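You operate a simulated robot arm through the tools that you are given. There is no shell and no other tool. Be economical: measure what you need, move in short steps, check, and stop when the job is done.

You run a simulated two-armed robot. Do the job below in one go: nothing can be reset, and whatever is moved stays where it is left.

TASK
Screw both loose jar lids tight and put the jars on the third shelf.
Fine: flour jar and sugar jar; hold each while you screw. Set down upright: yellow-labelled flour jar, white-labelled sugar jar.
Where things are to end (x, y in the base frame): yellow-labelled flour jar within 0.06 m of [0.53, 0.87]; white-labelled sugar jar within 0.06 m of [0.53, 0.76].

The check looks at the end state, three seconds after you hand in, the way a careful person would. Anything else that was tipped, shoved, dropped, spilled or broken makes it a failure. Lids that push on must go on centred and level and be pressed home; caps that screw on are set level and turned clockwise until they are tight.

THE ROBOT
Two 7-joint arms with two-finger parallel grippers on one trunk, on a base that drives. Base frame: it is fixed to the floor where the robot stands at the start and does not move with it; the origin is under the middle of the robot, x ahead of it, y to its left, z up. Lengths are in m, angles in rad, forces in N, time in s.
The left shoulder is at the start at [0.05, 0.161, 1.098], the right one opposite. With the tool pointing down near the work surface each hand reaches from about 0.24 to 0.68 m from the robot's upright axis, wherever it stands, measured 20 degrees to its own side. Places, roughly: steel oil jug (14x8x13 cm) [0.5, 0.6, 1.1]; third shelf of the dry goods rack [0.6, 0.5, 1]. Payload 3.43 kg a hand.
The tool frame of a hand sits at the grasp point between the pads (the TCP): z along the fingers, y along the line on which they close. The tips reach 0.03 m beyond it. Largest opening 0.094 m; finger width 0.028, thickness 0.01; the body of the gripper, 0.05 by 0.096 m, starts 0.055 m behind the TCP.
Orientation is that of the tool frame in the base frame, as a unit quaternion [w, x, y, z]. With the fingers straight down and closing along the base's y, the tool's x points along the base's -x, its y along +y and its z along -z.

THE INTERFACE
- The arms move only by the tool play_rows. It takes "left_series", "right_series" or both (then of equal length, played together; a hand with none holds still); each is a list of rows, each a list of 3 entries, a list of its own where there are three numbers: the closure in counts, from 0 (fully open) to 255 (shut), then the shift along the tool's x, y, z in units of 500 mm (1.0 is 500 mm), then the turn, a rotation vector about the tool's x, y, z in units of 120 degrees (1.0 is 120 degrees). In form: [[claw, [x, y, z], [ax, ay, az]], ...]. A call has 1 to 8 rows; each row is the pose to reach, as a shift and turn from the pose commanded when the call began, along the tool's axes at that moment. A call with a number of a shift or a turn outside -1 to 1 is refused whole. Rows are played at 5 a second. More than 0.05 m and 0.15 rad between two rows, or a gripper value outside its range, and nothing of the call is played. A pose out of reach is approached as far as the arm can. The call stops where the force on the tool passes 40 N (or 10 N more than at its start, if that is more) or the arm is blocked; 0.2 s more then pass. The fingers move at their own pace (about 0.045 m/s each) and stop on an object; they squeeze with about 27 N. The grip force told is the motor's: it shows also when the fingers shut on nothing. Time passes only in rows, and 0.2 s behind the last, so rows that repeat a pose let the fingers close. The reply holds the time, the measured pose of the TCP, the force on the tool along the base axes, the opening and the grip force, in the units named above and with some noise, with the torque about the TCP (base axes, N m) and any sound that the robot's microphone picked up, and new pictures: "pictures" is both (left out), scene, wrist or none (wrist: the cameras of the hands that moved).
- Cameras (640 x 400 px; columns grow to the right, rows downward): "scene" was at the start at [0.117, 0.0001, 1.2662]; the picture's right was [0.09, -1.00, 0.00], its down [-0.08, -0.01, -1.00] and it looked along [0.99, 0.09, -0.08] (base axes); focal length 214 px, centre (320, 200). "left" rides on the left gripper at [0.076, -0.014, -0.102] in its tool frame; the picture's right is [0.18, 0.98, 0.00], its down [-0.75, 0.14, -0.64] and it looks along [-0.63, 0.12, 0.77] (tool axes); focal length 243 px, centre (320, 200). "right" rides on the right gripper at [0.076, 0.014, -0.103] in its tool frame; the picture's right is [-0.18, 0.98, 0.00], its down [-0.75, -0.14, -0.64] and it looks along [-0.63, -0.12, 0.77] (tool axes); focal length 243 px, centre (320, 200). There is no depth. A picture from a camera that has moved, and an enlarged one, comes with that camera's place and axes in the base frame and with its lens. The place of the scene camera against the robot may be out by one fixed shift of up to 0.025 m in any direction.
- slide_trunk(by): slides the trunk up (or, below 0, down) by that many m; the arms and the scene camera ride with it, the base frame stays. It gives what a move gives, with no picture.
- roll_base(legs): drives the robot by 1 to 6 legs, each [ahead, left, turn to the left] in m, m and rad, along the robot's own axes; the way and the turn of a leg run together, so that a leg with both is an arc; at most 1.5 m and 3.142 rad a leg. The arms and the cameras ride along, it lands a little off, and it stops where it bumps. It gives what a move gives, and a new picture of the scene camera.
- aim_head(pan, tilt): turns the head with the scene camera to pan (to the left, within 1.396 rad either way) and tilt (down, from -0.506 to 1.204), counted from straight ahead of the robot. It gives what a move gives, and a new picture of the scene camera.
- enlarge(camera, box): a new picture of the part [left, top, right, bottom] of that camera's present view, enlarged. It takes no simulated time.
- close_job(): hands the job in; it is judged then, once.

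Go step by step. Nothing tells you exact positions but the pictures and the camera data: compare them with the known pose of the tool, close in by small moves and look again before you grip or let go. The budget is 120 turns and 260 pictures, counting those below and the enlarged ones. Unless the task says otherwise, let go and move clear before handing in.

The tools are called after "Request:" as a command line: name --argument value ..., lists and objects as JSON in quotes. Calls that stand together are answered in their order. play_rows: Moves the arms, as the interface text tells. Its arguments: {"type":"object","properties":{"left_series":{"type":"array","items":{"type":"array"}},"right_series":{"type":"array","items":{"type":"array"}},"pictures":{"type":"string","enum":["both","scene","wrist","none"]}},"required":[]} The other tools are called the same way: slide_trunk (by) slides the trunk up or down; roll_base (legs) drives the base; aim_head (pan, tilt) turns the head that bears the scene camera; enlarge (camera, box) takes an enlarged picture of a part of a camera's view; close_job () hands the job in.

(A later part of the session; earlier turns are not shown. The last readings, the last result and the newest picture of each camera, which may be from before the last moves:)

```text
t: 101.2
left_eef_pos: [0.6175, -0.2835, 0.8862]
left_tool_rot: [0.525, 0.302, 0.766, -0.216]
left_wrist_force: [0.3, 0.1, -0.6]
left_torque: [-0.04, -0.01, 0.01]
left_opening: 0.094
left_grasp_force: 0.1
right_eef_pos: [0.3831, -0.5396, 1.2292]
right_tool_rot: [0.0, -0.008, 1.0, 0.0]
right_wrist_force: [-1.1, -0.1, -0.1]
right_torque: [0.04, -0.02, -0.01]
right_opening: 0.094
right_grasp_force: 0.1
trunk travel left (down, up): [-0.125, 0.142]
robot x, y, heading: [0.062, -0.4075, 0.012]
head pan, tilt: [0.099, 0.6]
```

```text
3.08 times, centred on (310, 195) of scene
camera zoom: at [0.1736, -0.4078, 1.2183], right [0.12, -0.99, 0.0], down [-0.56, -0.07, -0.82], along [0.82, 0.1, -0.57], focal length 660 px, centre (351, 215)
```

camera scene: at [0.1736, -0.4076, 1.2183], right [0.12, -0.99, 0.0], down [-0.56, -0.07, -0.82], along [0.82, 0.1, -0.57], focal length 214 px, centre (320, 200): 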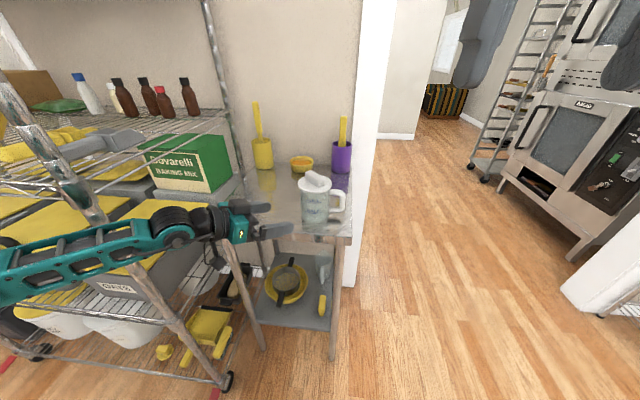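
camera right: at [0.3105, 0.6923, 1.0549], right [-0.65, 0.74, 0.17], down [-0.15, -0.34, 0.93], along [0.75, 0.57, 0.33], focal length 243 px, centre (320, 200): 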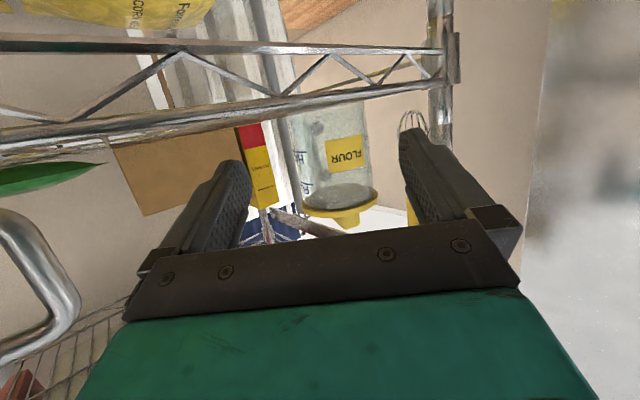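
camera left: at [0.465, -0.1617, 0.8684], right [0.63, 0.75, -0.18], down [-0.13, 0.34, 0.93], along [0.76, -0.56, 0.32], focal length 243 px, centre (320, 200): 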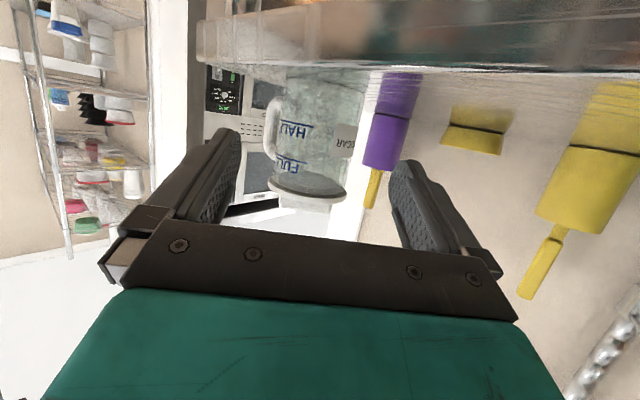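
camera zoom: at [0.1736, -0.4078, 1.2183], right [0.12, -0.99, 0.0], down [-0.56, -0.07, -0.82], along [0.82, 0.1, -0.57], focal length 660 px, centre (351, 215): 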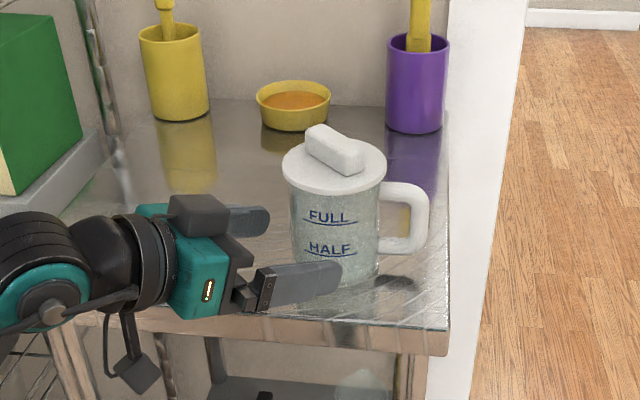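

The jar is centred in the fingers. I'll advance another 5 cm and look.

Request:
play_rows --left_series '[[0, [-0.018, 0.001, 0.047], [0, 0, 0]], [0, [-0.035, 0.002, 0.0935], [0, 0, 0]]]' --pictures "none"

Request:
enlarge --camera "left" --box '[160, 0, 480, 200]'

Request:
enlarge --camera "scene" --box '[220, 130, 400, 260]'

```text
t: 101.8
left_eef_pos: [0.6531, -0.3189, 0.8848]
left_tool_rot: [0.525, 0.303, 0.765, -0.216]
left_wrist_force: [-0.2, 0.0, -0.2]
left_torque: [-0.02, -0.02, -0.01]
left_opening: 0.0939
left_grasp_force: 0.0
right_eef_pos: [0.384, -0.5402, 1.2305]
right_tool_rot: [-0.001, -0.008, 1.0, -0.001]
right_wrist_force: [0.0, 0.0, 0.1]
right_torque: [0.01, -0.02, 0.0]
right_opening: 0.0938
right_grasp_force: 0.1
trunk travel left (down, up): [-0.125, 0.142]
robot x, y, heading: [0.0647, -0.4116, 0.018]
head pan, tilt: [0.099, 0.6]
```

```text
2.00 times, centred on (320, 100) of left
camera zoom: at [0.5539, -0.2437, 0.8499], right [0.63, 0.75, -0.18], down [-0.13, 0.34, 0.93], along [0.76, -0.56, 0.31], focal length 485 px, centre (320, 400)
```

zoom: 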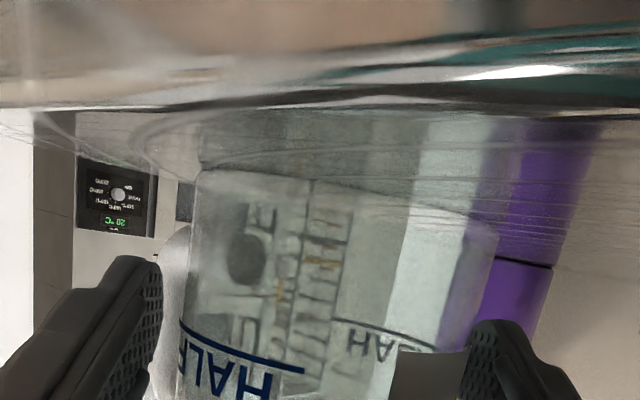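

```text
3.08 times, centred on (310, 195) of scene
camera zoom: at [0.1736, -0.4079, 1.2183], right [0.12, -0.99, 0.0], down [-0.56, -0.07, -0.82], along [0.82, 0.1, -0.57], focal length 660 px, centre (351, 215)
```

zoom: 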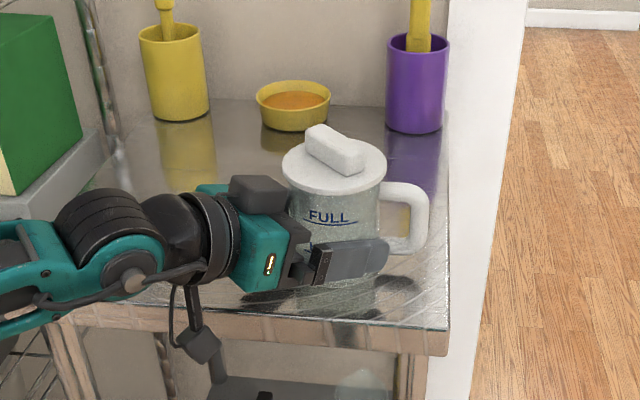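

The jar's centre is about 28 mm ahead of the TCP. I'll advance 13 mm and grip.

Request:
play_rows --left_series '[[0, [-0.009, 0.004, 0.025], [0, 0, 0]], [120, [-0.009, 0.004, 0.025], [0, 0, 0]], [255, [-0.009, 0.004, 0.025], [0, 0, 0]], [255, [-0.009, 0.004, 0.025], [0, 0, 0]], [255, [-0.009, 0.004, 0.025], [0, 0, 0]]]' --pictures "none"

Request:
enlarge --camera "scene" --box '[220, 130, 400, 260]'

```text
t: 103.0
left_eef_pos: [0.6639, -0.3267, 0.8853]
left_tool_rot: [0.525, 0.302, 0.766, -0.216]
left_wrist_force: [-0.1, -0.8, 0.0]
left_torque: [-0.16, -0.09, -0.05]
left_opening: 0.0841
left_grasp_force: 27.1
right_eef_pos: [0.3845, -0.5399, 1.229]
right_tool_rot: [0.001, -0.007, 1.0, 0.0]
right_wrist_force: [-0.8, 0.6, -0.6]
right_torque: [-0.02, 0.03, -0.01]
right_opening: 0.094
right_grasp_force: 0.0
trunk travel left (down, up): [-0.125, 0.142]
robot x, y, heading: [0.0611, -0.4135, 0.021]
head pan, tilt: [0.099, 0.6]
```

```text
3.08 times, centred on (310, 195) of scene
camera zoom: at [0.1734, -0.4078, 1.2183], right [0.12, -0.99, 0.0], down [-0.56, -0.07, -0.83], along [0.82, 0.1, -0.56], focal length 660 px, centre (351, 215)
```

zoom: 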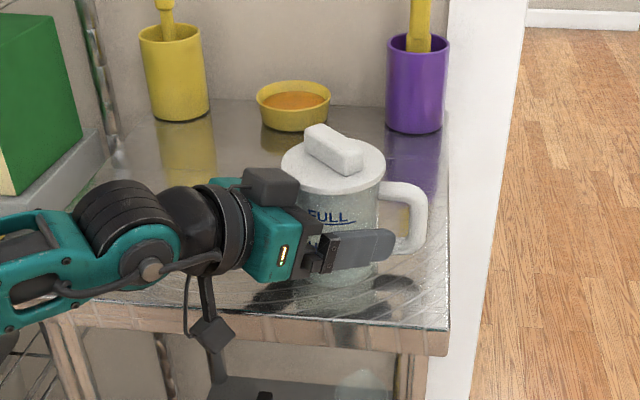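

The opening is 0.084 m, so the front finger also bears on the handle's root, which will keep the jar from turning. I'll lift 6 cm and back away to free space.

Request:
play_rows --left_series '[[255, [-0.038, -0.001, -0.014], [0, 0, 0]], [255, [-0.076, -0.001, -0.028], [0, 0, 0]], [255, [-0.112, -0.002, -0.042], [0, 0, 0]]]' --pictures "none"

Request:
enlarge --camera "scene" --box '[220, 110, 400, 240]'

Request:
roll_base --legs '[[-0.25, -0.05, 0]]'

```text
t: 103.8
left_eef_pos: [0.6649, -0.3267, 0.9466]
left_tool_rot: [0.525, 0.303, 0.766, -0.216]
left_wrist_force: [0.0, -0.1, -4.6]
left_torque: [0.06, 0.0, 0.02]
left_opening: 0.0841
left_grasp_force: 26.8
right_eef_pos: [0.385, -0.5403, 1.2302]
right_tool_rot: [-0.001, -0.008, 1.0, 0.0]
right_wrist_force: [-0.7, 0.2, 0.1]
right_torque: [0.01, -0.01, 0.0]
right_opening: 0.094
right_grasp_force: 0.0
trunk travel left (down, up): [-0.125, 0.142]
robot x, y, heading: [0.0563, -0.4087, 0.016]
head pan, tilt: [0.099, 0.6]
```

```text
3.08 times, centred on (310, 175) of scene
camera zoom: at [0.1737, -0.4077, 1.2182], right [0.12, -0.99, 0.0], down [-0.56, -0.07, -0.82], along [0.82, 0.1, -0.57], focal length 660 px, centre (351, 277)
```

zoom: 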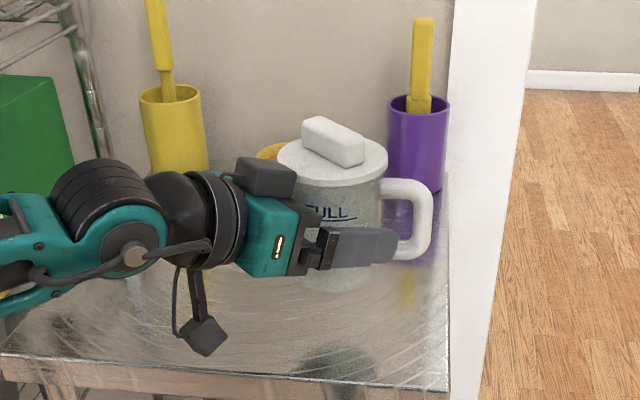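

```text
t: 105.6
left_eef_pos: [0.42, -0.3795, 0.9459]
left_tool_rot: [0.525, 0.302, 0.766, -0.215]
left_wrist_force: [-0.1, 0.0, -3.8]
left_torque: [0.06, 0.01, 0.02]
left_opening: 0.0841
left_grasp_force: 26.9
right_eef_pos: [0.1378, -0.5951, 1.2298]
right_tool_rot: [-0.002, -0.01, 1.0, -0.001]
right_wrist_force: [-0.7, -0.2, -0.5]
right_torque: [0.02, -0.01, 0.0]
right_opening: 0.094
right_grasp_force: 0.0
trunk travel left (down, up): [-0.125, 0.142]
robot x, y, heading: [-0.1842, -0.4647, 0.02]
head pan, tilt: [0.099, 0.6]
camera scene: at [-0.0728, -0.4622, 1.2183], right [0.12, -0.99, 0.0], down [-0.56, -0.07, -0.83], along [0.82, 0.1, -0.56], focal length 214 px, centre (320, 200)
```

scene: 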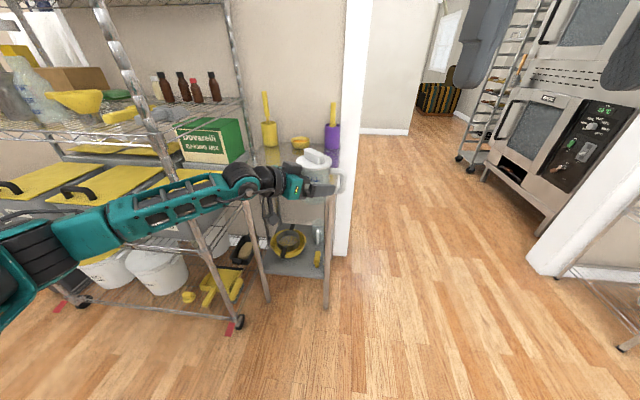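

The jar is lifted level and I'm clear of the table. I'll bring it nearer the robot's middle and turn it 15° so that the right wrist can turn the bar through a long stroke.

Request:
play_rows --left_series '[[255, [-0.002, -0.082, 0.009], [0.029, 0, 0.011]], [255, [-0.005, -0.163, 0.018], [0.058, 0.001, 0.022]], [255, [-0.007, -0.245, 0.026], [0.087, 0.001, 0.033]], [255, [-0.009, -0.326, 0.035], [0.116, 0.002, 0.044]]]' --pictures "scene"

Request:
enlarge --camera "right" --box '[240, 20, 560, 220]'

Request:
enlarge --camera "scene" --box '[260, 110, 440, 250]'

```text
t: 106.6
left_eef_pos: [0.3209, -0.5101, 0.9442]
left_tool_rot: [0.492, 0.399, 0.721, -0.281]
left_wrist_force: [0.0, 0.1, -3.5]
left_torque: [0.03, -0.02, -0.01]
left_opening: 0.0839
left_grasp_force: 27.2
right_eef_pos: [0.1383, -0.5931, 1.2293]
right_tool_rot: [-0.001, -0.009, 1.0, 0.001]
right_wrist_force: [-0.4, -0.3, 0.9]
right_torque: [0.01, -0.02, -0.02]
right_opening: 0.0939
right_grasp_force: 0.0
trunk travel left (down, up): [-0.125, 0.142]
robot x, y, heading: [-0.1808, -0.4676, 0.019]
head pan, tilt: [0.099, 0.6]
camera scene: at [-0.0725, -0.4625, 1.2183], right [0.12, -0.99, 0.0], down [-0.56, -0.07, -0.82], along [0.82, 0.1, -0.57], focal length 214 px, centre (320, 200)
```

scene: 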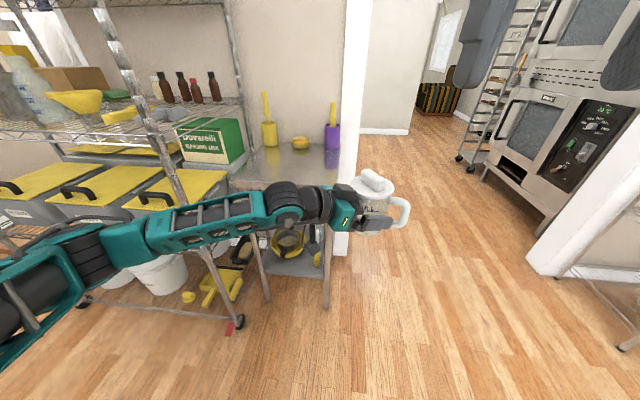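

```text
2.00 times, centred on (400, 120) of right
camera zoom: at [0.0614, -0.581, 1.3314], right [0.17, 0.99, 0.0], down [0.76, -0.13, 0.64], along [0.63, -0.11, -0.77], focal length 485 px, centre (160, 360)
```

zoom: 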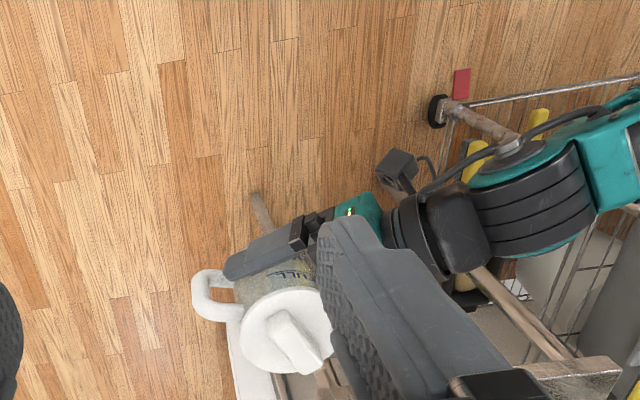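

```text
2.86 times, centred on (350, 180) of scene
camera zoom: at [-0.0725, -0.4625, 1.2183], right [0.12, -0.99, 0.0], down [-0.56, -0.07, -0.82], along [0.82, 0.1, -0.57], focal length 613 px, centre (234, 257)
```

zoom: 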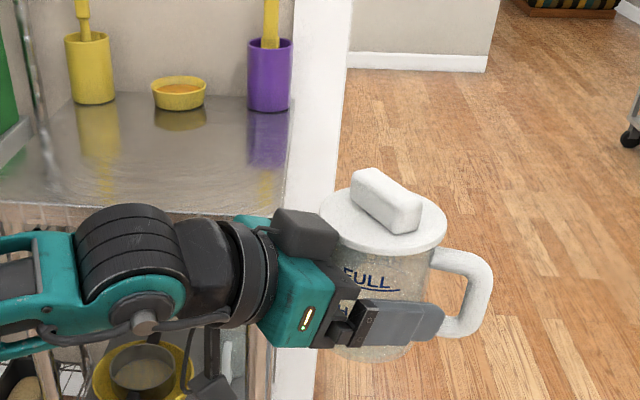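

I'll bring the right hand above the white lid.

Request:
play_rows --right_series '[[0, [-0.063, 0.024, 0.043], [0, 0, -0.05]], [0, [-0.126, 0.048, 0.086], [0, 0, -0.1]], [0, [-0.189, 0.072, 0.129], [0, 0, -0.15]], [0, [-0.252, 0.096, 0.172], [0, 0, -0.2]], [0, [-0.315, 0.12, 0.215], [0, 0, -0.25]], [0, [-0.378, 0.144, 0.258], [0, 0, -0.3]]]' --pictures "wrist"

Request:
enlarge --camera "right" --box '[200, 60, 440, 220]'

```text
t: 108.0
left_eef_pos: [0.3211, -0.5093, 0.9436]
left_tool_rot: [0.492, 0.399, 0.721, -0.282]
left_wrist_force: [-0.4, -0.9, -4.5]
left_torque: [0.04, 0.02, 0.02]
left_opening: 0.0839
left_grasp_force: 27.2
right_eef_pos: [0.328, -0.5188, 1.0984]
right_tool_rot: [0.0, -0.318, 0.948, -0.001]
right_wrist_force: [-0.5, -0.8, -0.5]
right_torque: [0.02, -0.02, 0.02]
right_opening: 0.094
right_grasp_force: 0.2
trunk travel left (down, up): [-0.125, 0.142]
robot x, y, heading: [-0.1837, -0.4681, 0.018]
head pan, tilt: [0.099, 0.6]
camera right: at [0.2581, -0.5528, 1.2009], right [-0.45, 0.89, 0.0], down [0.69, 0.34, 0.64], along [0.57, 0.29, -0.77], focal length 243 px, centre (320, 200)
```

right: 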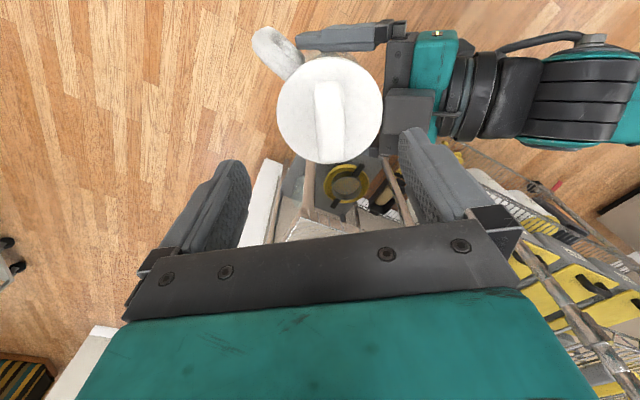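

```text
2.50 times, centred on (320, 140) of right
camera zoom: at [0.2581, -0.5528, 1.2009], right [-0.45, 0.89, 0.0], down [0.69, 0.34, 0.64], along [0.57, 0.29, -0.77], focal length 606 px, centre (320, 350)
```

zoom: 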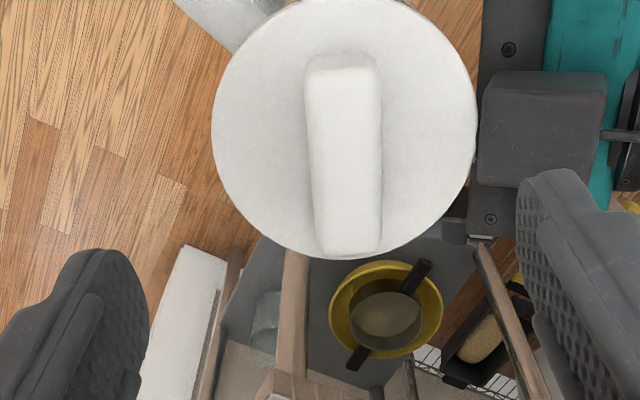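

The white bar lies at about 29° and the lid axis at about (0.320, -0.512). I'll align, go down and grip the bar.

Request:
play_rows --right_series '[[90, [0.005, 0.021, 0], [0, 0, 0.065]], [90, [0.005, 0.021, 0], [0, 0, 0.065]], [90, [0.005, 0.021, 0.06], [0, 0, 0.065]], [90, [0.005, 0.021, 0.1], [0, 0, 0.065]], [90, [0.005, 0.021, 0.113], [0, 0, 0.065]]]' --pictures "wrist"

Request:
enlarge --camera "scene" --box '[260, 80, 440, 220]'

```text
t: 109.2
left_eef_pos: [0.3213, -0.5092, 0.9447]
left_tool_rot: [0.492, 0.399, 0.721, -0.282]
left_wrist_force: [-0.3, 0.7, -4.4]
left_torque: [0.07, 0.04, 0.01]
left_opening: 0.0842
left_grasp_force: 27.0
right_eef_pos: [0.3165, -0.5119, 1.0427]
right_tool_rot: [-0.001, -0.252, 0.968, 0.0]
right_wrist_force: [0.7, 0.0, -0.5]
right_torque: [-0.01, 0.01, 0.02]
right_opening: 0.0609
right_grasp_force: 0.0
trunk travel left (down, up): [-0.125, 0.142]
robot x, y, heading: [-0.187, -0.4679, 0.022]
head pan, tilt: [0.099, 0.6]
camera right: at [0.2439, -0.5366, 1.1449], right [-0.32, 0.95, 0.0], down [0.73, 0.25, 0.64], along [0.61, 0.2, -0.77], focal length 243 px, centre (320, 200)
```

right: 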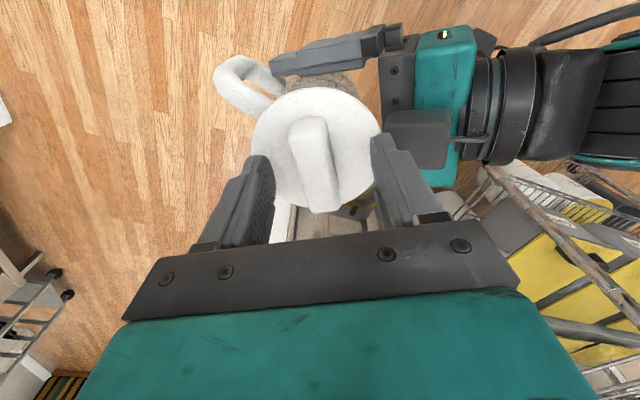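

```text
2.86 times, centred on (350, 150) of scene
camera zoom: at [-0.0724, -0.4622, 1.2183], right [0.12, -0.99, 0.0], down [-0.56, -0.07, -0.82], along [0.82, 0.1, -0.57], focal length 613 px, centre (234, 343)
```

zoom: 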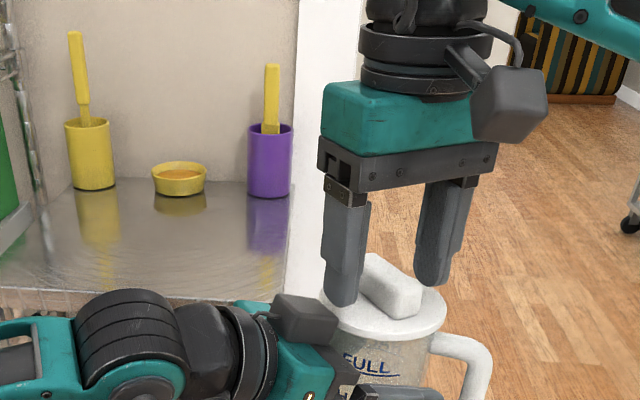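

The fingers straddle the bar right over the axis. I'll close and start turning clockwise.

Request:
play_rows --right_series '[[255, [0, 0, 0], [0, 0, 0]], [255, [0, 0, 0], [0, 0, 0]], [255, [0, 0, 0], [0, 0, 0]], [255, [0, 0, 0], [0, 0, 0.06]], [255, [0, 0, 0], [0, 0, 0.12]], [255, [0, 0, 0], [0, 0, 0.18]], [255, [0, 0, 0], [0, 0, 0.24]], [255, [0, 0, 0], [0, 0, 0.3]]]' --pictures "wrist"

```text
t: 111.0
left_eef_pos: [0.3207, -0.5104, 0.9449]
left_tool_rot: [0.493, 0.398, 0.72, -0.282]
left_wrist_force: [-5.3, 5.3, -0.3]
left_torque: [-0.29, -0.28, -0.05]
left_opening: 0.084
left_grasp_force: 27.1
right_eef_pos: [0.318, -0.5116, 1.043]
right_tool_rot: [-0.001, 0.06, 0.998, 0.0]
right_wrist_force: [5.5, -6.0, -4.0]
right_torque: [-0.19, -0.3, -0.02]
right_opening: 0.0204
right_grasp_force: 26.7
trunk travel left (down, up): [-0.125, 0.142]
robot x, y, heading: [-0.1892, -0.4639, 0.014]
head pan, tilt: [0.099, 0.6]
camera right: at [0.2431, -0.4881, 1.1454], right [0.3, 0.95, 0.0], down [0.73, -0.23, 0.64], along [0.61, -0.19, -0.77], focal length 243 px, centre (320, 200)
```

right: 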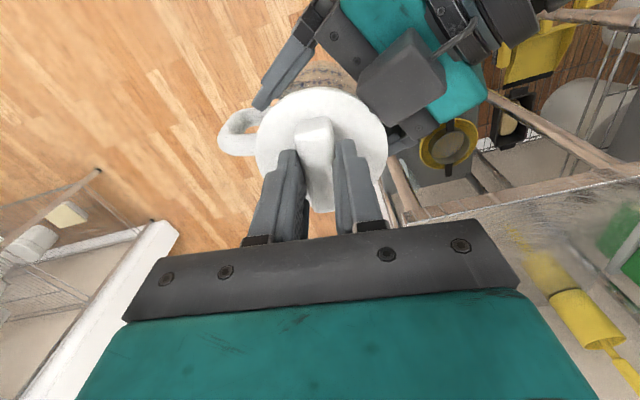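

Turning goes smoothly with low load. I'll continue, watching the torque.

Request:
play_rows --right_series '[[255, [0, 0, 0], [0, 0, 0.06]], [255, [0, 0, 0], [0, 0, 0.12]], [255, [0, 0, 0], [0, 0, 0.18]], [255, [0, 0, 0], [0, 0, 0.24]], [255, [0, 0, 0], [0, 0, 0.3]], [255, [0, 0, 0], [0, 0, 0.36]], [255, [0, 0, 0], [0, 0, 0.42]]]' --pictures "none"

Request:
play_rows --right_series '[[255, [0, 0, 0], [0, 0, 0.06]], [255, [0, 0, 0], [0, 0, 0.12]], [255, [0, 0, 0], [0, 0, 0.18]], [255, [0, 0, 0], [0, 0, 0.24]]]' --pictures "wrist"

```text
t: 112.6
left_eef_pos: [0.3203, -0.5109, 0.9438]
left_tool_rot: [0.492, 0.399, 0.72, -0.282]
left_wrist_force: [-10.3, -15.0, -0.3]
left_torque: [0.72, -0.56, -0.08]
left_opening: 0.0845
left_grasp_force: 26.9
right_eef_pos: [0.3166, -0.5106, 1.0441]
right_tool_rot: [-0.001, 0.478, 0.879, 0.002]
right_wrist_force: [11.0, 14.2, -2.7]
right_torque: [0.83, -0.46, 0.16]
right_opening: 0.0209
right_grasp_force: 26.9
trunk travel left (down, up): [-0.125, 0.142]
robot x, y, heading: [-0.1857, -0.4648, 0.021]
head pan, tilt: [0.099, 0.6]
```

```text
t: 113.6
left_eef_pos: [0.3208, -0.5107, 0.9439]
left_tool_rot: [0.491, 0.4, 0.72, -0.283]
left_wrist_force: [-16.6, -13.8, -3.8]
left_torque: [0.43, -0.98, -0.13]
left_opening: 0.0842
left_grasp_force: 26.9
right_eef_pos: [0.3199, -0.5119, 1.0455]
right_tool_rot: [0.0, 0.683, 0.73, 0.004]
right_wrist_force: [16.3, 13.2, 0.1]
right_torque: [0.96, -0.71, 0.16]
right_opening: 0.0209
right_grasp_force: 27.1
trunk travel left (down, up): [-0.125, 0.142]
robot x, y, heading: [-0.1872, -0.4648, 0.019]
head pan, tilt: [0.099, 0.6]
camera right: at [0.3268, -0.4347, 1.1468], right [0.99, -0.12, 0.0], down [-0.09, -0.76, 0.64], along [-0.07, -0.63, -0.77], focal length 243 px, centre (320, 200)
```

right: 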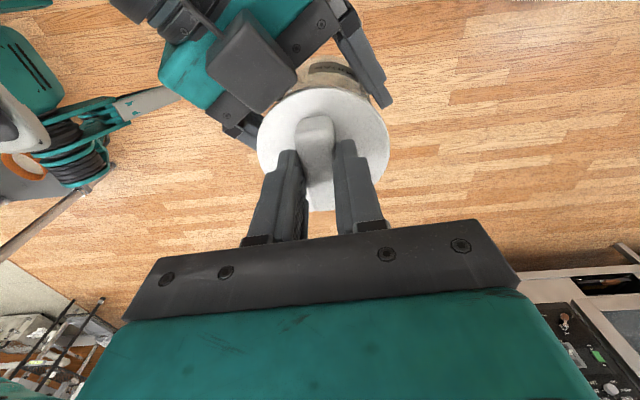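

It has turned 115° so far and is not tight yet, so I'll continue in smaller batches.

Request:
play_rows --right_series '[[255, [0, 0, 0], [0, 0, 0.06]], [255, [0, 0, 0], [0, 0, 0.12]], [255, [0, 0, 0], [0, 0, 0.18]], [255, [0, 0, 0], [0, 0, 0.24]]]' --pictures "none"

Request:
play_rows --right_series '[[255, [0, 0, 0], [0, 0, 0.06]], [255, [0, 0, 0], [0, 0, 0.12]], [255, [0, 0, 0], [0, 0, 0.16]]]' --pictures "wrist"

```text
t: 114.6
left_eef_pos: [0.3211, -0.5099, 0.9433]
left_tool_rot: [0.491, 0.402, 0.719, -0.284]
left_wrist_force: [-24.1, -2.1, -5.7]
left_torque: [0.1, -1.36, -0.75]
left_opening: 0.0845
left_grasp_force: 26.8
right_eef_pos: [0.3176, -0.512, 1.0438]
right_tool_rot: [0.001, 0.843, 0.538, 0.001]
right_wrist_force: [24.1, 3.3, 3.4]
right_torque: [0.26, -1.07, 0.69]
right_opening: 0.0214
right_grasp_force: 27.0
trunk travel left (down, up): [-0.125, 0.142]
robot x, y, heading: [-0.1867, -0.4655, 0.02]
head pan, tilt: [0.099, 0.6]
```

```text
t: 115.4
left_eef_pos: [0.323, -0.5078, 0.9447]
left_tool_rot: [0.493, 0.398, 0.721, -0.281]
left_wrist_force: [-15.7, 2.4, -3.0]
left_torque: [0.15, -0.95, -0.79]
left_opening: 0.0807
left_grasp_force: 27.1
right_eef_pos: [0.3169, -0.5121, 1.0438]
right_tool_rot: [0.002, 0.921, 0.39, -0.001]
right_wrist_force: [15.3, -2.2, -0.3]
right_torque: [-0.39, -0.64, 0.73]
right_opening: 0.0239
right_grasp_force: 27.1
trunk travel left (down, up): [-0.125, 0.142]
robot x, y, heading: [-0.1863, -0.4661, 0.02]
head pan, tilt: [0.099, 0.6]
camera right: at [0.3805, -0.4666, 1.1455], right [0.58, -0.82, 0.0], down [-0.63, -0.44, 0.64], along [-0.52, -0.37, -0.76], focal length 243 px, centre (320, 200)
```

right: 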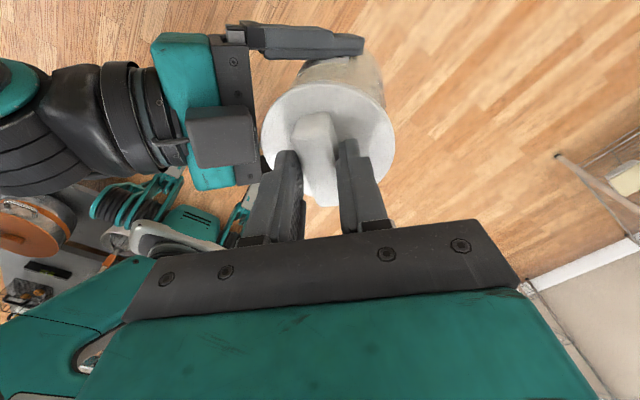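

The torque rose to 0.7 N m and the fingers began to skew on the bar, with the right wrist near its limit. I'll release, swing back 180° and re-grip for a final tightening.

Request:
play_rows --right_series '[[90, [0, 0, 0], [0, 0, 0]], [90, [0, 0, 0], [0, 0, 0]], [90, [0, 0, -0.08], [0, 0, 0]], [90, [0, 0, -0.1], [0, 0, -0.071]], [90, [0, 0, -0.1], [0, 0, -0.142]], [90, [0, 0, -0.1], [0, 0, -0.213]], [90, [0, 0, -0.1], [0, 0, -0.284]], [90, [0, 0, -0.1], [0, 0, -0.355]]]' --pictures "none"

Request:
play_rows --right_series '[[90, [0, 0, 0], [0, 0, -0.071]], [90, [0, 0, 0], [0, 0, -0.142]], [90, [0, 0, 0], [0, 0, -0.213]], [90, [0, 0, 0], [0, 0, -0.284]], [90, [0, 0, 0], [0, 0, -0.355]], [90, [0, 0, 0], [0, 0, -0.426]], [90, [0, 0, 0], [0, 0, -0.497]], [90, [0, 0, 0], [0, 0, -0.568]]]' --pictures "none"

Request:
play_rows --right_series '[[90, [0, 0, 0], [0, 0, -0.071]], [90, [0, 0, 0], [0, 0, -0.142]], [90, [0, 0, 0], [0, 0, -0.213]], [90, [0, 0, 0], [0, 0, -0.284]], [90, [0, 0, 0], [0, 0, -0.355]], [90, [0, 0, 0], [0, 0, -0.426]], [90, [0, 0, 0], [0, 0, -0.497]]]' --pictures "wrist"

Request:
enlarge --camera "right" --box '[200, 60, 440, 220]'

Request:
enlarge --camera "left" --box '[160, 20, 480, 220]'

```text
t: 117.2
left_eef_pos: [0.3213, -0.5099, 0.9447]
left_tool_rot: [0.492, 0.399, 0.721, -0.282]
left_wrist_force: [-1.3, 0.6, -3.6]
left_torque: [0.08, 0.01, 0.01]
left_opening: 0.0788
left_grasp_force: 27.0
right_eef_pos: [0.3172, -0.5101, 1.0937]
right_tool_rot: [-0.001, 0.714, 0.7, -0.001]
right_wrist_force: [0.0, 0.1, -0.5]
right_torque: [-0.03, 0.02, 0.0]
right_opening: 0.0607
right_grasp_force: 0.1
trunk travel left (down, up): [-0.125, 0.142]
robot x, y, heading: [-0.1892, -0.4669, 0.019]
head pan, tilt: [0.099, 0.6]
```

```text
t: 119.0
left_eef_pos: [0.3212, -0.5088, 0.9433]
left_tool_rot: [0.492, 0.399, 0.72, -0.283]
left_wrist_force: [0.1, -1.4, -4.3]
left_torque: [0.06, 0.0, -0.01]
left_opening: 0.0785
left_grasp_force: 26.8
right_eef_pos: [0.3161, -0.5111, 1.0931]
right_tool_rot: [0.0, 0.2, 0.98, -0.001]
right_wrist_force: [0.1, -0.3, 0.2]
right_torque: [0.0, -0.04, 0.01]
right_opening: 0.0607
right_grasp_force: 0.0
trunk travel left (down, up): [-0.125, 0.142]
robot x, y, heading: [-0.1881, -0.4661, 0.02]
head pan, tilt: [0.099, 0.6]
```

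```text
t: 120.6
left_eef_pos: [0.3213, -0.5097, 0.9435]
left_tool_rot: [0.492, 0.399, 0.72, -0.283]
left_wrist_force: [-0.3, -0.3, -2.7]
left_torque: [0.06, 0.01, 0.01]
left_opening: 0.0786
left_grasp_force: 27.4
right_eef_pos: [0.3181, -0.5118, 1.0938]
right_tool_rot: [-0.001, -0.315, 0.949, 0.0]
right_wrist_force: [0.7, -0.4, 0.2]
right_torque: [-0.02, 0.0, 0.01]
right_opening: 0.0605
right_grasp_force: 0.0
trunk travel left (down, up): [-0.125, 0.142]
robot x, y, heading: [-0.1859, -0.4658, 0.021]
head pan, tilt: [0.099, 0.6]
camera right: at [0.2472, -0.545, 1.1957], right [-0.44, 0.9, 0.0], down [0.69, 0.34, 0.64], along [0.58, 0.28, -0.77], focal length 243 px, centre (320, 200)
```

right: 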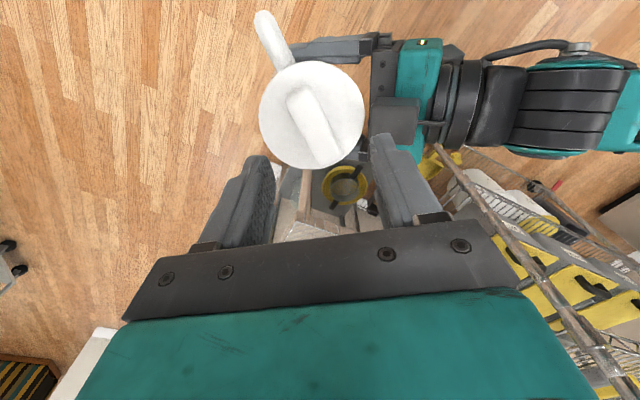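

```text
2.50 times, centred on (320, 140) of right
camera zoom: at [0.2472, -0.545, 1.1957], right [-0.44, 0.9, 0.0], down [0.69, 0.34, 0.64], along [0.58, 0.28, -0.77], focal length 606 px, centre (320, 350)
```

zoom: 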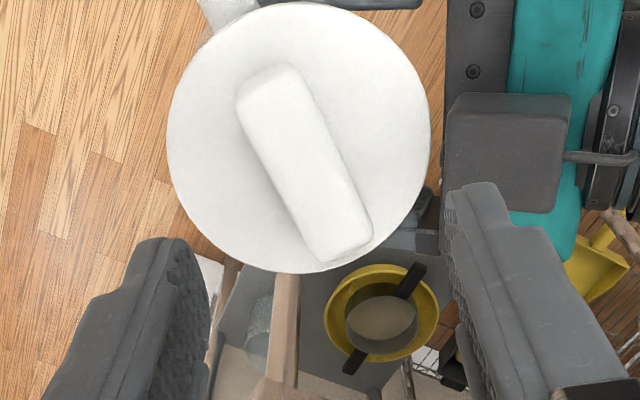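

```text
2.00 times, centred on (320, 120) of left
camera zoom: at [0.2443, -0.4115, 0.9091], right [0.8, 0.57, -0.19], down [-0.04, 0.36, 0.93], along [0.6, -0.74, 0.31], focal length 485 px, centre (320, 360)
```

zoom: 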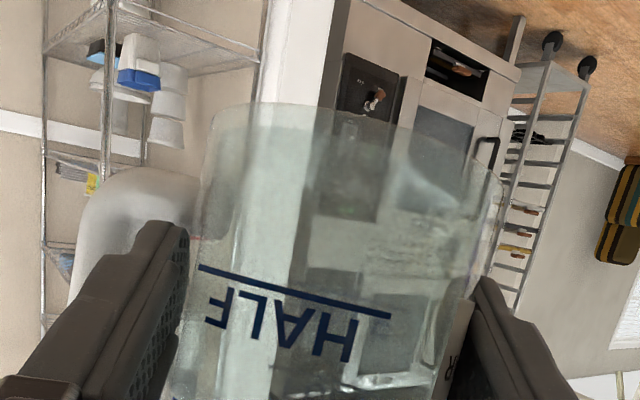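

The bar now lies at about 53°, with the left front finger inside the handle loop and a body grip of 0.079 m. I'll turn the jar 16° with the left hand so that the bar lines up, then grip it again.

Request:
play_rows --left_series '[[255, [0, 0, 0], [0.062, 0.001, 0.024]], [255, [0, 0, 0], [0.125, 0.002, 0.048]], [255, [0, 0, 0], [0.125, 0.002, 0.048]], [255, [0, 0, 0], [0.125, 0.002, 0.048]], [255, [0, 0, 0], [0.125, 0.002, 0.048]], [255, [0, 0, 0], [0.125, 0.002, 0.048]], [255, [0, 0, 0], [0.125, 0.002, 0.048]], [255, [0, 0, 0], [0.125, 0.002, 0.048]]]' --right_series '[[90, [0.011, -0.007, 0], [0, 0, 0]], [90, [0.011, -0.007, 0], [0, 0, 0]], [90, [0.011, -0.007, 0], [0, 0, 0]], [90, [0.011, -0.007, 0.06], [0, 0, 0]], [90, [0.011, -0.007, 0.104], [0, 0, 0]], [255, [0.011, -0.007, 0.104], [0, 0, 0]], [255, [0.011, -0.007, 0.104], [0, 0, 0]], [255, [0.011, -0.007, 0.104], [0, 0, 0]]]' --pictures "wrist"

```text
t: 122.4
left_eef_pos: [0.3196, -0.5102, 0.9458]
left_tool_rot: [0.447, 0.496, 0.659, -0.347]
left_wrist_force: [0.7, -2.1, -2.5]
left_torque: [0.5, 0.26, -0.04]
left_opening: 0.0784
left_grasp_force: 26.8
right_eef_pos: [0.3141, -0.5176, 1.0414]
right_tool_rot: [-0.001, -0.313, 0.95, 0.0]
right_wrist_force: [-2.2, 2.2, -1.4]
right_torque: [-0.19, -0.13, 0.11]
right_opening: 0.0222
right_grasp_force: 27.2
trunk travel left (down, up): [-0.125, 0.142]
robot x, y, heading: [-0.1883, -0.4685, 0.022]
head pan, tilt: [0.099, 0.6]
camera right: at [0.245, -0.5506, 1.1436], right [-0.44, 0.9, 0.0], down [0.69, 0.34, 0.64], along [0.58, 0.28, -0.77], focal length 243 px, centre (320, 200)
camera left: at [0.2735, -0.3946, 0.9102], right [0.93, 0.33, -0.19], down [0.06, 0.36, 0.93], along [0.37, -0.87, 0.31], focal length 243 px, centre (320, 200)
```

right: 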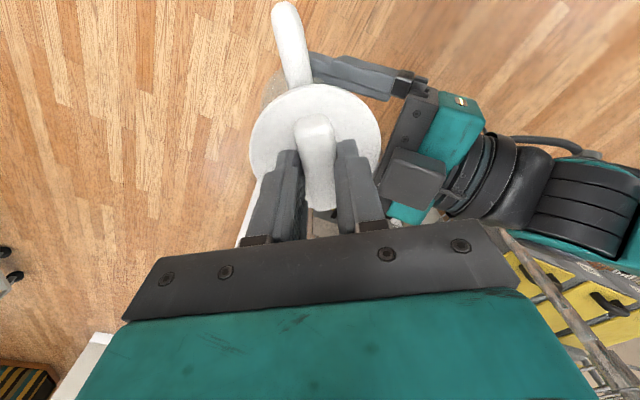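
left: 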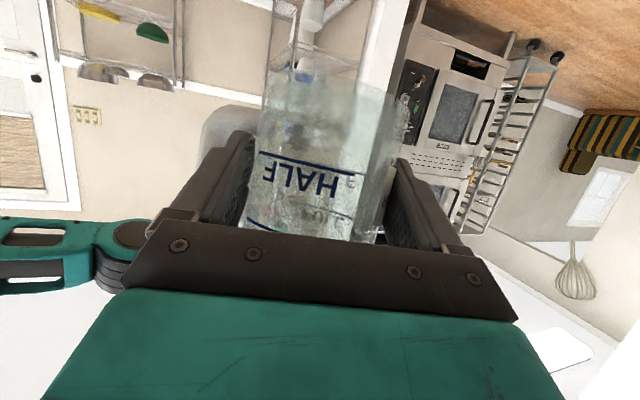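

The bar is gripped square. Now a measured clockwise tightening.

Request:
play_rows --right_series '[[255, [0, 0, 0], [0, 0, 0.04]], [255, [0, 0, 0], [0, 0, 0.08]], [255, [0, 0, 0], [0, 0, 0.12]]]' --pictures "none"

Request:
play_rows --right_series '[[255, [0, 0, 0], [0, 0, 0.05]], [255, [0, 0, 0], [0, 0, 0.1]]]' --pictures "none"

Request:
play_rows --right_series '[[255, [0, 0, 0], [0, 0, 0.05]], [255, [0, 0, 0], [0, 0, 0.1]]]' --pictures "wrist"

Request:
enlarge --camera "left" --box '[160, 20, 480, 220]'

```text
t: 123.2
left_eef_pos: [0.3208, -0.5105, 0.9454]
left_tool_rot: [0.448, 0.496, 0.657, -0.348]
left_wrist_force: [-2.0, 2.4, -2.8]
left_torque: [0.2, 0.13, -1.17]
left_opening: 0.0791
left_grasp_force: 26.5
right_eef_pos: [0.3155, -0.5182, 1.0416]
right_tool_rot: [0.0, -0.191, 0.982, 0.001]
right_wrist_force: [1.9, -2.2, -0.7]
right_torque: [-0.21, -0.38, 1.15]
right_opening: 0.0267
right_grasp_force: 27.0
trunk travel left (down, up): [-0.125, 0.142]
robot x, y, heading: [-0.1862, -0.4629, 0.02]
head pan, tilt: [0.099, 0.6]
```

```text
t: 123.8
left_eef_pos: [0.3205, -0.5118, 0.9462]
left_tool_rot: [0.448, 0.496, 0.657, -0.348]
left_wrist_force: [-8.1, 4.5, -3.3]
left_torque: [0.06, -0.28, -1.4]
left_opening: 0.0791
left_grasp_force: 26.6
right_eef_pos: [0.3149, -0.5183, 1.0419]
right_tool_rot: [0.0, -0.087, 0.996, 0.0]
right_wrist_force: [7.9, -3.8, -1.1]
right_torque: [-0.37, -0.5, 1.35]
right_opening: 0.0323
right_grasp_force: 26.5
trunk travel left (down, up): [-0.125, 0.142]
robot x, y, heading: [-0.1862, -0.4629, 0.017]
head pan, tilt: [0.099, 0.6]
```

```text
t: 124.4
left_eef_pos: [0.3191, -0.5102, 0.945]
left_tool_rot: [0.448, 0.497, 0.657, -0.348]
left_wrist_force: [-17.6, 8.3, -0.1]
left_torque: [-0.22, -0.97, -1.32]
left_opening: 0.0801
left_grasp_force: 27.5
right_eef_pos: [0.3173, -0.5188, 1.0416]
right_tool_rot: [0.001, 0.019, 1.0, 0.0]
right_wrist_force: [18.6, -8.7, -3.7]
right_torque: [-0.51, -0.78, 1.14]
right_opening: 0.0331
right_grasp_force: 26.9
trunk travel left (down, up): [-0.125, 0.142]
robot x, y, heading: [-0.1888, -0.4687, 0.021]
head pan, tilt: [0.099, 0.6]
camera right: at [0.24, -0.5013, 1.1433], right [0.22, 0.98, 0.0], down [0.75, -0.17, 0.64], along [0.63, -0.14, -0.77], focal length 243 px, centre (320, 200)
```

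right: 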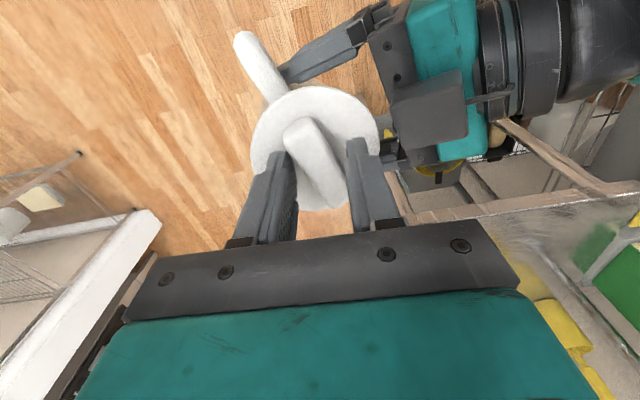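

```text
2.00 times, centred on (320, 120) of left
camera zoom: at [0.2729, -0.3951, 0.9102], right [0.93, 0.32, -0.18], down [0.06, 0.36, 0.93], along [0.37, -0.88, 0.31], focal length 485 px, centre (320, 360)
```

zoom: 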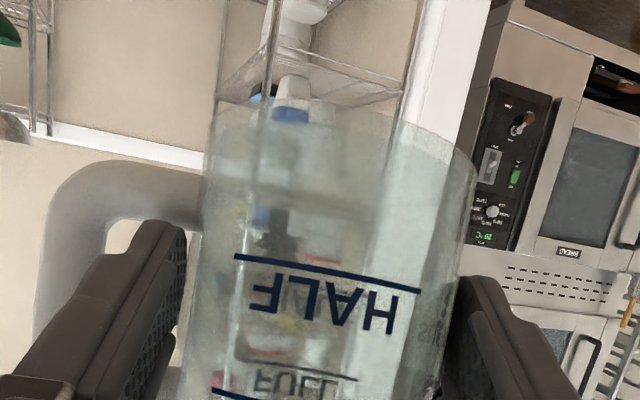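

The torque reached 1.35 N m with the jar slipping, so the white lid is tight. I'll release the right hand and park it.

Request:
play_rows --right_series '[[90, [0, 0, 0], [0, 0, 0]], [0, [0, 0, 0], [0, 0, 0]], [0, [0, 0, -0.09], [0, 0, 0]], [0, [0, 0, -0.18], [0, 0, 0]], [0, [0.07, -0.03, -0.24], [0, 0, 0]], [0, [0.15, -0.07, -0.28], [0, 0, 0]], [0, [0.23, -0.1, -0.32], [0, 0, 0]], [0, [0.31, -0.14, -0.36], [0, 0, 0]]]' --pictures "scene"

Request:
enlarge --camera "scene" --box '[260, 100, 440, 240]'

```text
t: 126.2
left_eef_pos: [0.32, -0.5102, 0.9456]
left_tool_rot: [0.448, 0.496, 0.658, -0.347]
left_wrist_force: [-0.3, -0.5, -3.4]
left_torque: [0.08, -0.05, 0.02]
left_opening: 0.08
left_grasp_force: 27.1
right_eef_pos: [0.1583, -0.5848, 1.2214]
right_tool_rot: [0.0, 0.017, 1.0, -0.001]
right_wrist_force: [-0.2, 1.2, -0.5]
right_torque: [0.01, 0.02, -0.04]
right_opening: 0.094
right_grasp_force: 0.1
trunk travel left (down, up): [-0.125, 0.142]
robot x, y, heading: [-0.188, -0.4645, 0.022]
head pan, tilt: [0.099, 0.6]
camera scene: at [-0.0731, -0.4624, 1.2184], right [0.12, -0.99, 0.0], down [-0.56, -0.07, -0.83], along [0.82, 0.1, -0.56], focal length 214 px, centre (320, 200)
```

scene: 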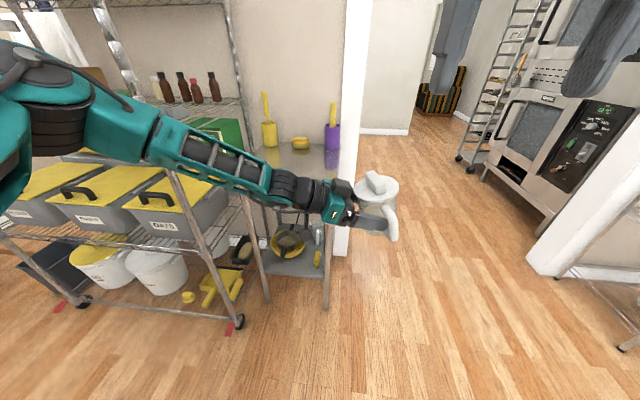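

```text
2.86 times, centred on (350, 170) of scene
camera zoom: at [-0.0731, -0.4624, 1.2184], right [0.12, -0.99, 0.0], down [-0.56, -0.07, -0.83], along [0.82, 0.1, -0.56], focal length 613 px, centre (234, 286)
```

zoom: 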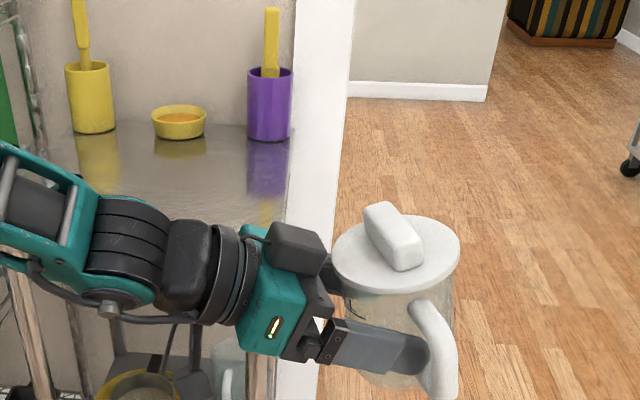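

The white jar is securely held, with a finger through its handle loop. I'll turn the left hand to point straight ahead for placing, well in front of everything.

Request:
play_rows --left_series '[[255, [0.0123, 0.0148, -0.0325], [-0.0604, -0.0008, -0.0232]], [255, [0.0245, 0.0295, -0.065], [-0.1208, -0.0016, -0.0464]], [255, [0.0368, 0.0443, -0.0975], [-0.1812, -0.0024, -0.0696]], [255, [0.049, 0.059, -0.13], [-0.2416, -0.0032, -0.0928]], [255, [0.0613, 0.0738, -0.1625], [-0.302, -0.004, -0.116]], [255, [0.0735, 0.0885, -0.195], [-0.3624, -0.0048, -0.1392]], [255, [0.0858, 0.1033, -0.2275], [-0.4228, -0.0056, -0.1624]], [255, [0.098, 0.118, -0.26], [-0.4832, -0.0064, -0.1856]]]' --pictures "scene"

Request:
roll_base --legs '[[-0.18, 0, -0.02], [0, 1.12, 0]]'

Request:
aim_head --pan 0.1 --tilt 0.4

```text
t: 128.0
left_eef_pos: [0.3507, -0.2801, 0.943]
left_tool_rot: [0.559, 0.104, 0.818, -0.079]
left_wrist_force: [-0.4, 0.5, -3.4]
left_torque: [0.06, 0.09, 0.01]
left_opening: 0.0795
left_grasp_force: 26.8
left hand out of reach, approached as far as the arm can: row 7, 8
right_eef_pos: [0.1588, -0.5834, 1.2225]
right_tool_rot: [-0.001, 0.016, 1.0, 0.0]
right_wrist_force: [0.3, -0.8, 0.0]
right_torque: [0.0, 0.02, -0.01]
right_opening: 0.0939
right_grasp_force: 0.1
trunk travel left (down, up): [-0.125, 0.142]
robot x, y, heading: [-0.183, -0.4652, 0.017]
head pan, tilt: [0.099, 0.6]
camera scene: at [-0.0723, -0.4622, 1.2182], right [0.12, -0.99, 0.0], down [-0.56, -0.07, -0.82], along [0.82, 0.1, -0.57], focal length 214 px, centre (320, 200)
```

scene: 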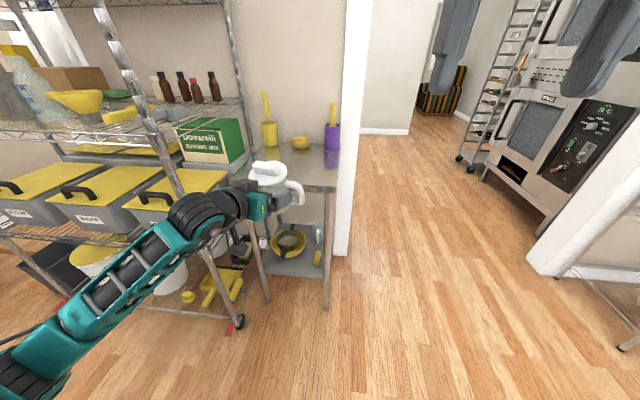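

```text
t: 139.4
left_eef_pos: [0.1815, 0.8352, 0.9429]
left_tool_rot: [0.56, 0.118, 0.815, -0.09]
left_wrist_force: [0.1, -0.8, -3.4]
left_torque: [0.07, 0.14, 0.03]
left_opening: 0.0794
left_grasp_force: 26.4
right_eef_pos: [-0.0218, 0.5401, 1.2216]
right_tool_rot: [0.0, 0.035, 0.999, 0.0]
right_wrist_force: [-0.1, -0.6, -0.4]
right_torque: [0.01, 0.0, 0.01]
right_opening: 0.0938
right_grasp_force: 0.1
trunk travel left (down, up): [-0.125, 0.142]
robot x, y, heading: [-0.3632, 0.6687, -0.013]
head pan, tilt: [0.099, 0.6]
camera scene: at [-0.2485, 0.6696, 1.2182], right [0.08, -1.0, 0.0], down [-0.56, -0.05, -0.82], along [0.82, 0.07, -0.57], focal length 214 px, centre (320, 200)
```

scene: 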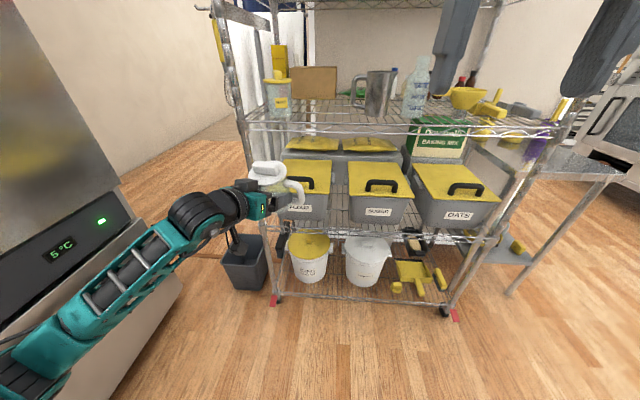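

```text
t: 140.2
left_eef_pos: [0.1799, 0.8358, 0.9428]
left_tool_rot: [0.558, 0.118, 0.816, -0.09]
left_wrist_force: [0.0, -0.3, -3.8]
left_torque: [0.06, 0.08, -0.01]
left_opening: 0.0792
left_grasp_force: 27.5
right_eef_pos: [-0.0215, 0.5402, 1.221]
right_tool_rot: [-0.001, 0.036, 0.999, 0.0]
right_wrist_force: [0.3, -0.7, 0.6]
right_torque: [-0.01, 0.01, 0.03]
right_opening: 0.094
right_grasp_force: 0.1
trunk travel left (down, up): [-0.125, 0.142]
robot x, y, heading: [-0.3653, 0.6744, -0.016]
head pan, tilt: [0.099, 0.4]
camera scene: at [-0.2443, 0.6699, 1.2364], right [0.08, -1.0, 0.0], down [-0.39, -0.03, -0.92], along [0.92, 0.08, -0.39], focal length 214 px, centre (320, 200)
```

scene: 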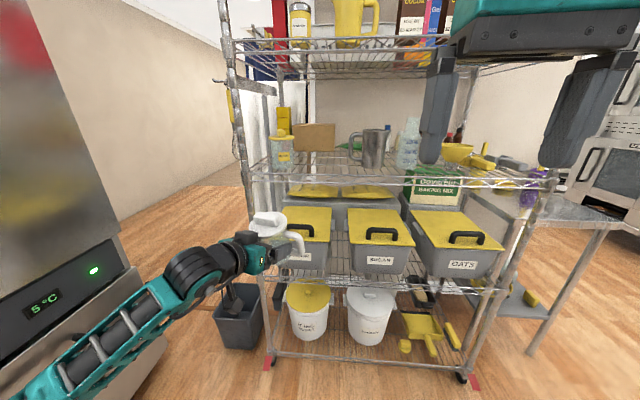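

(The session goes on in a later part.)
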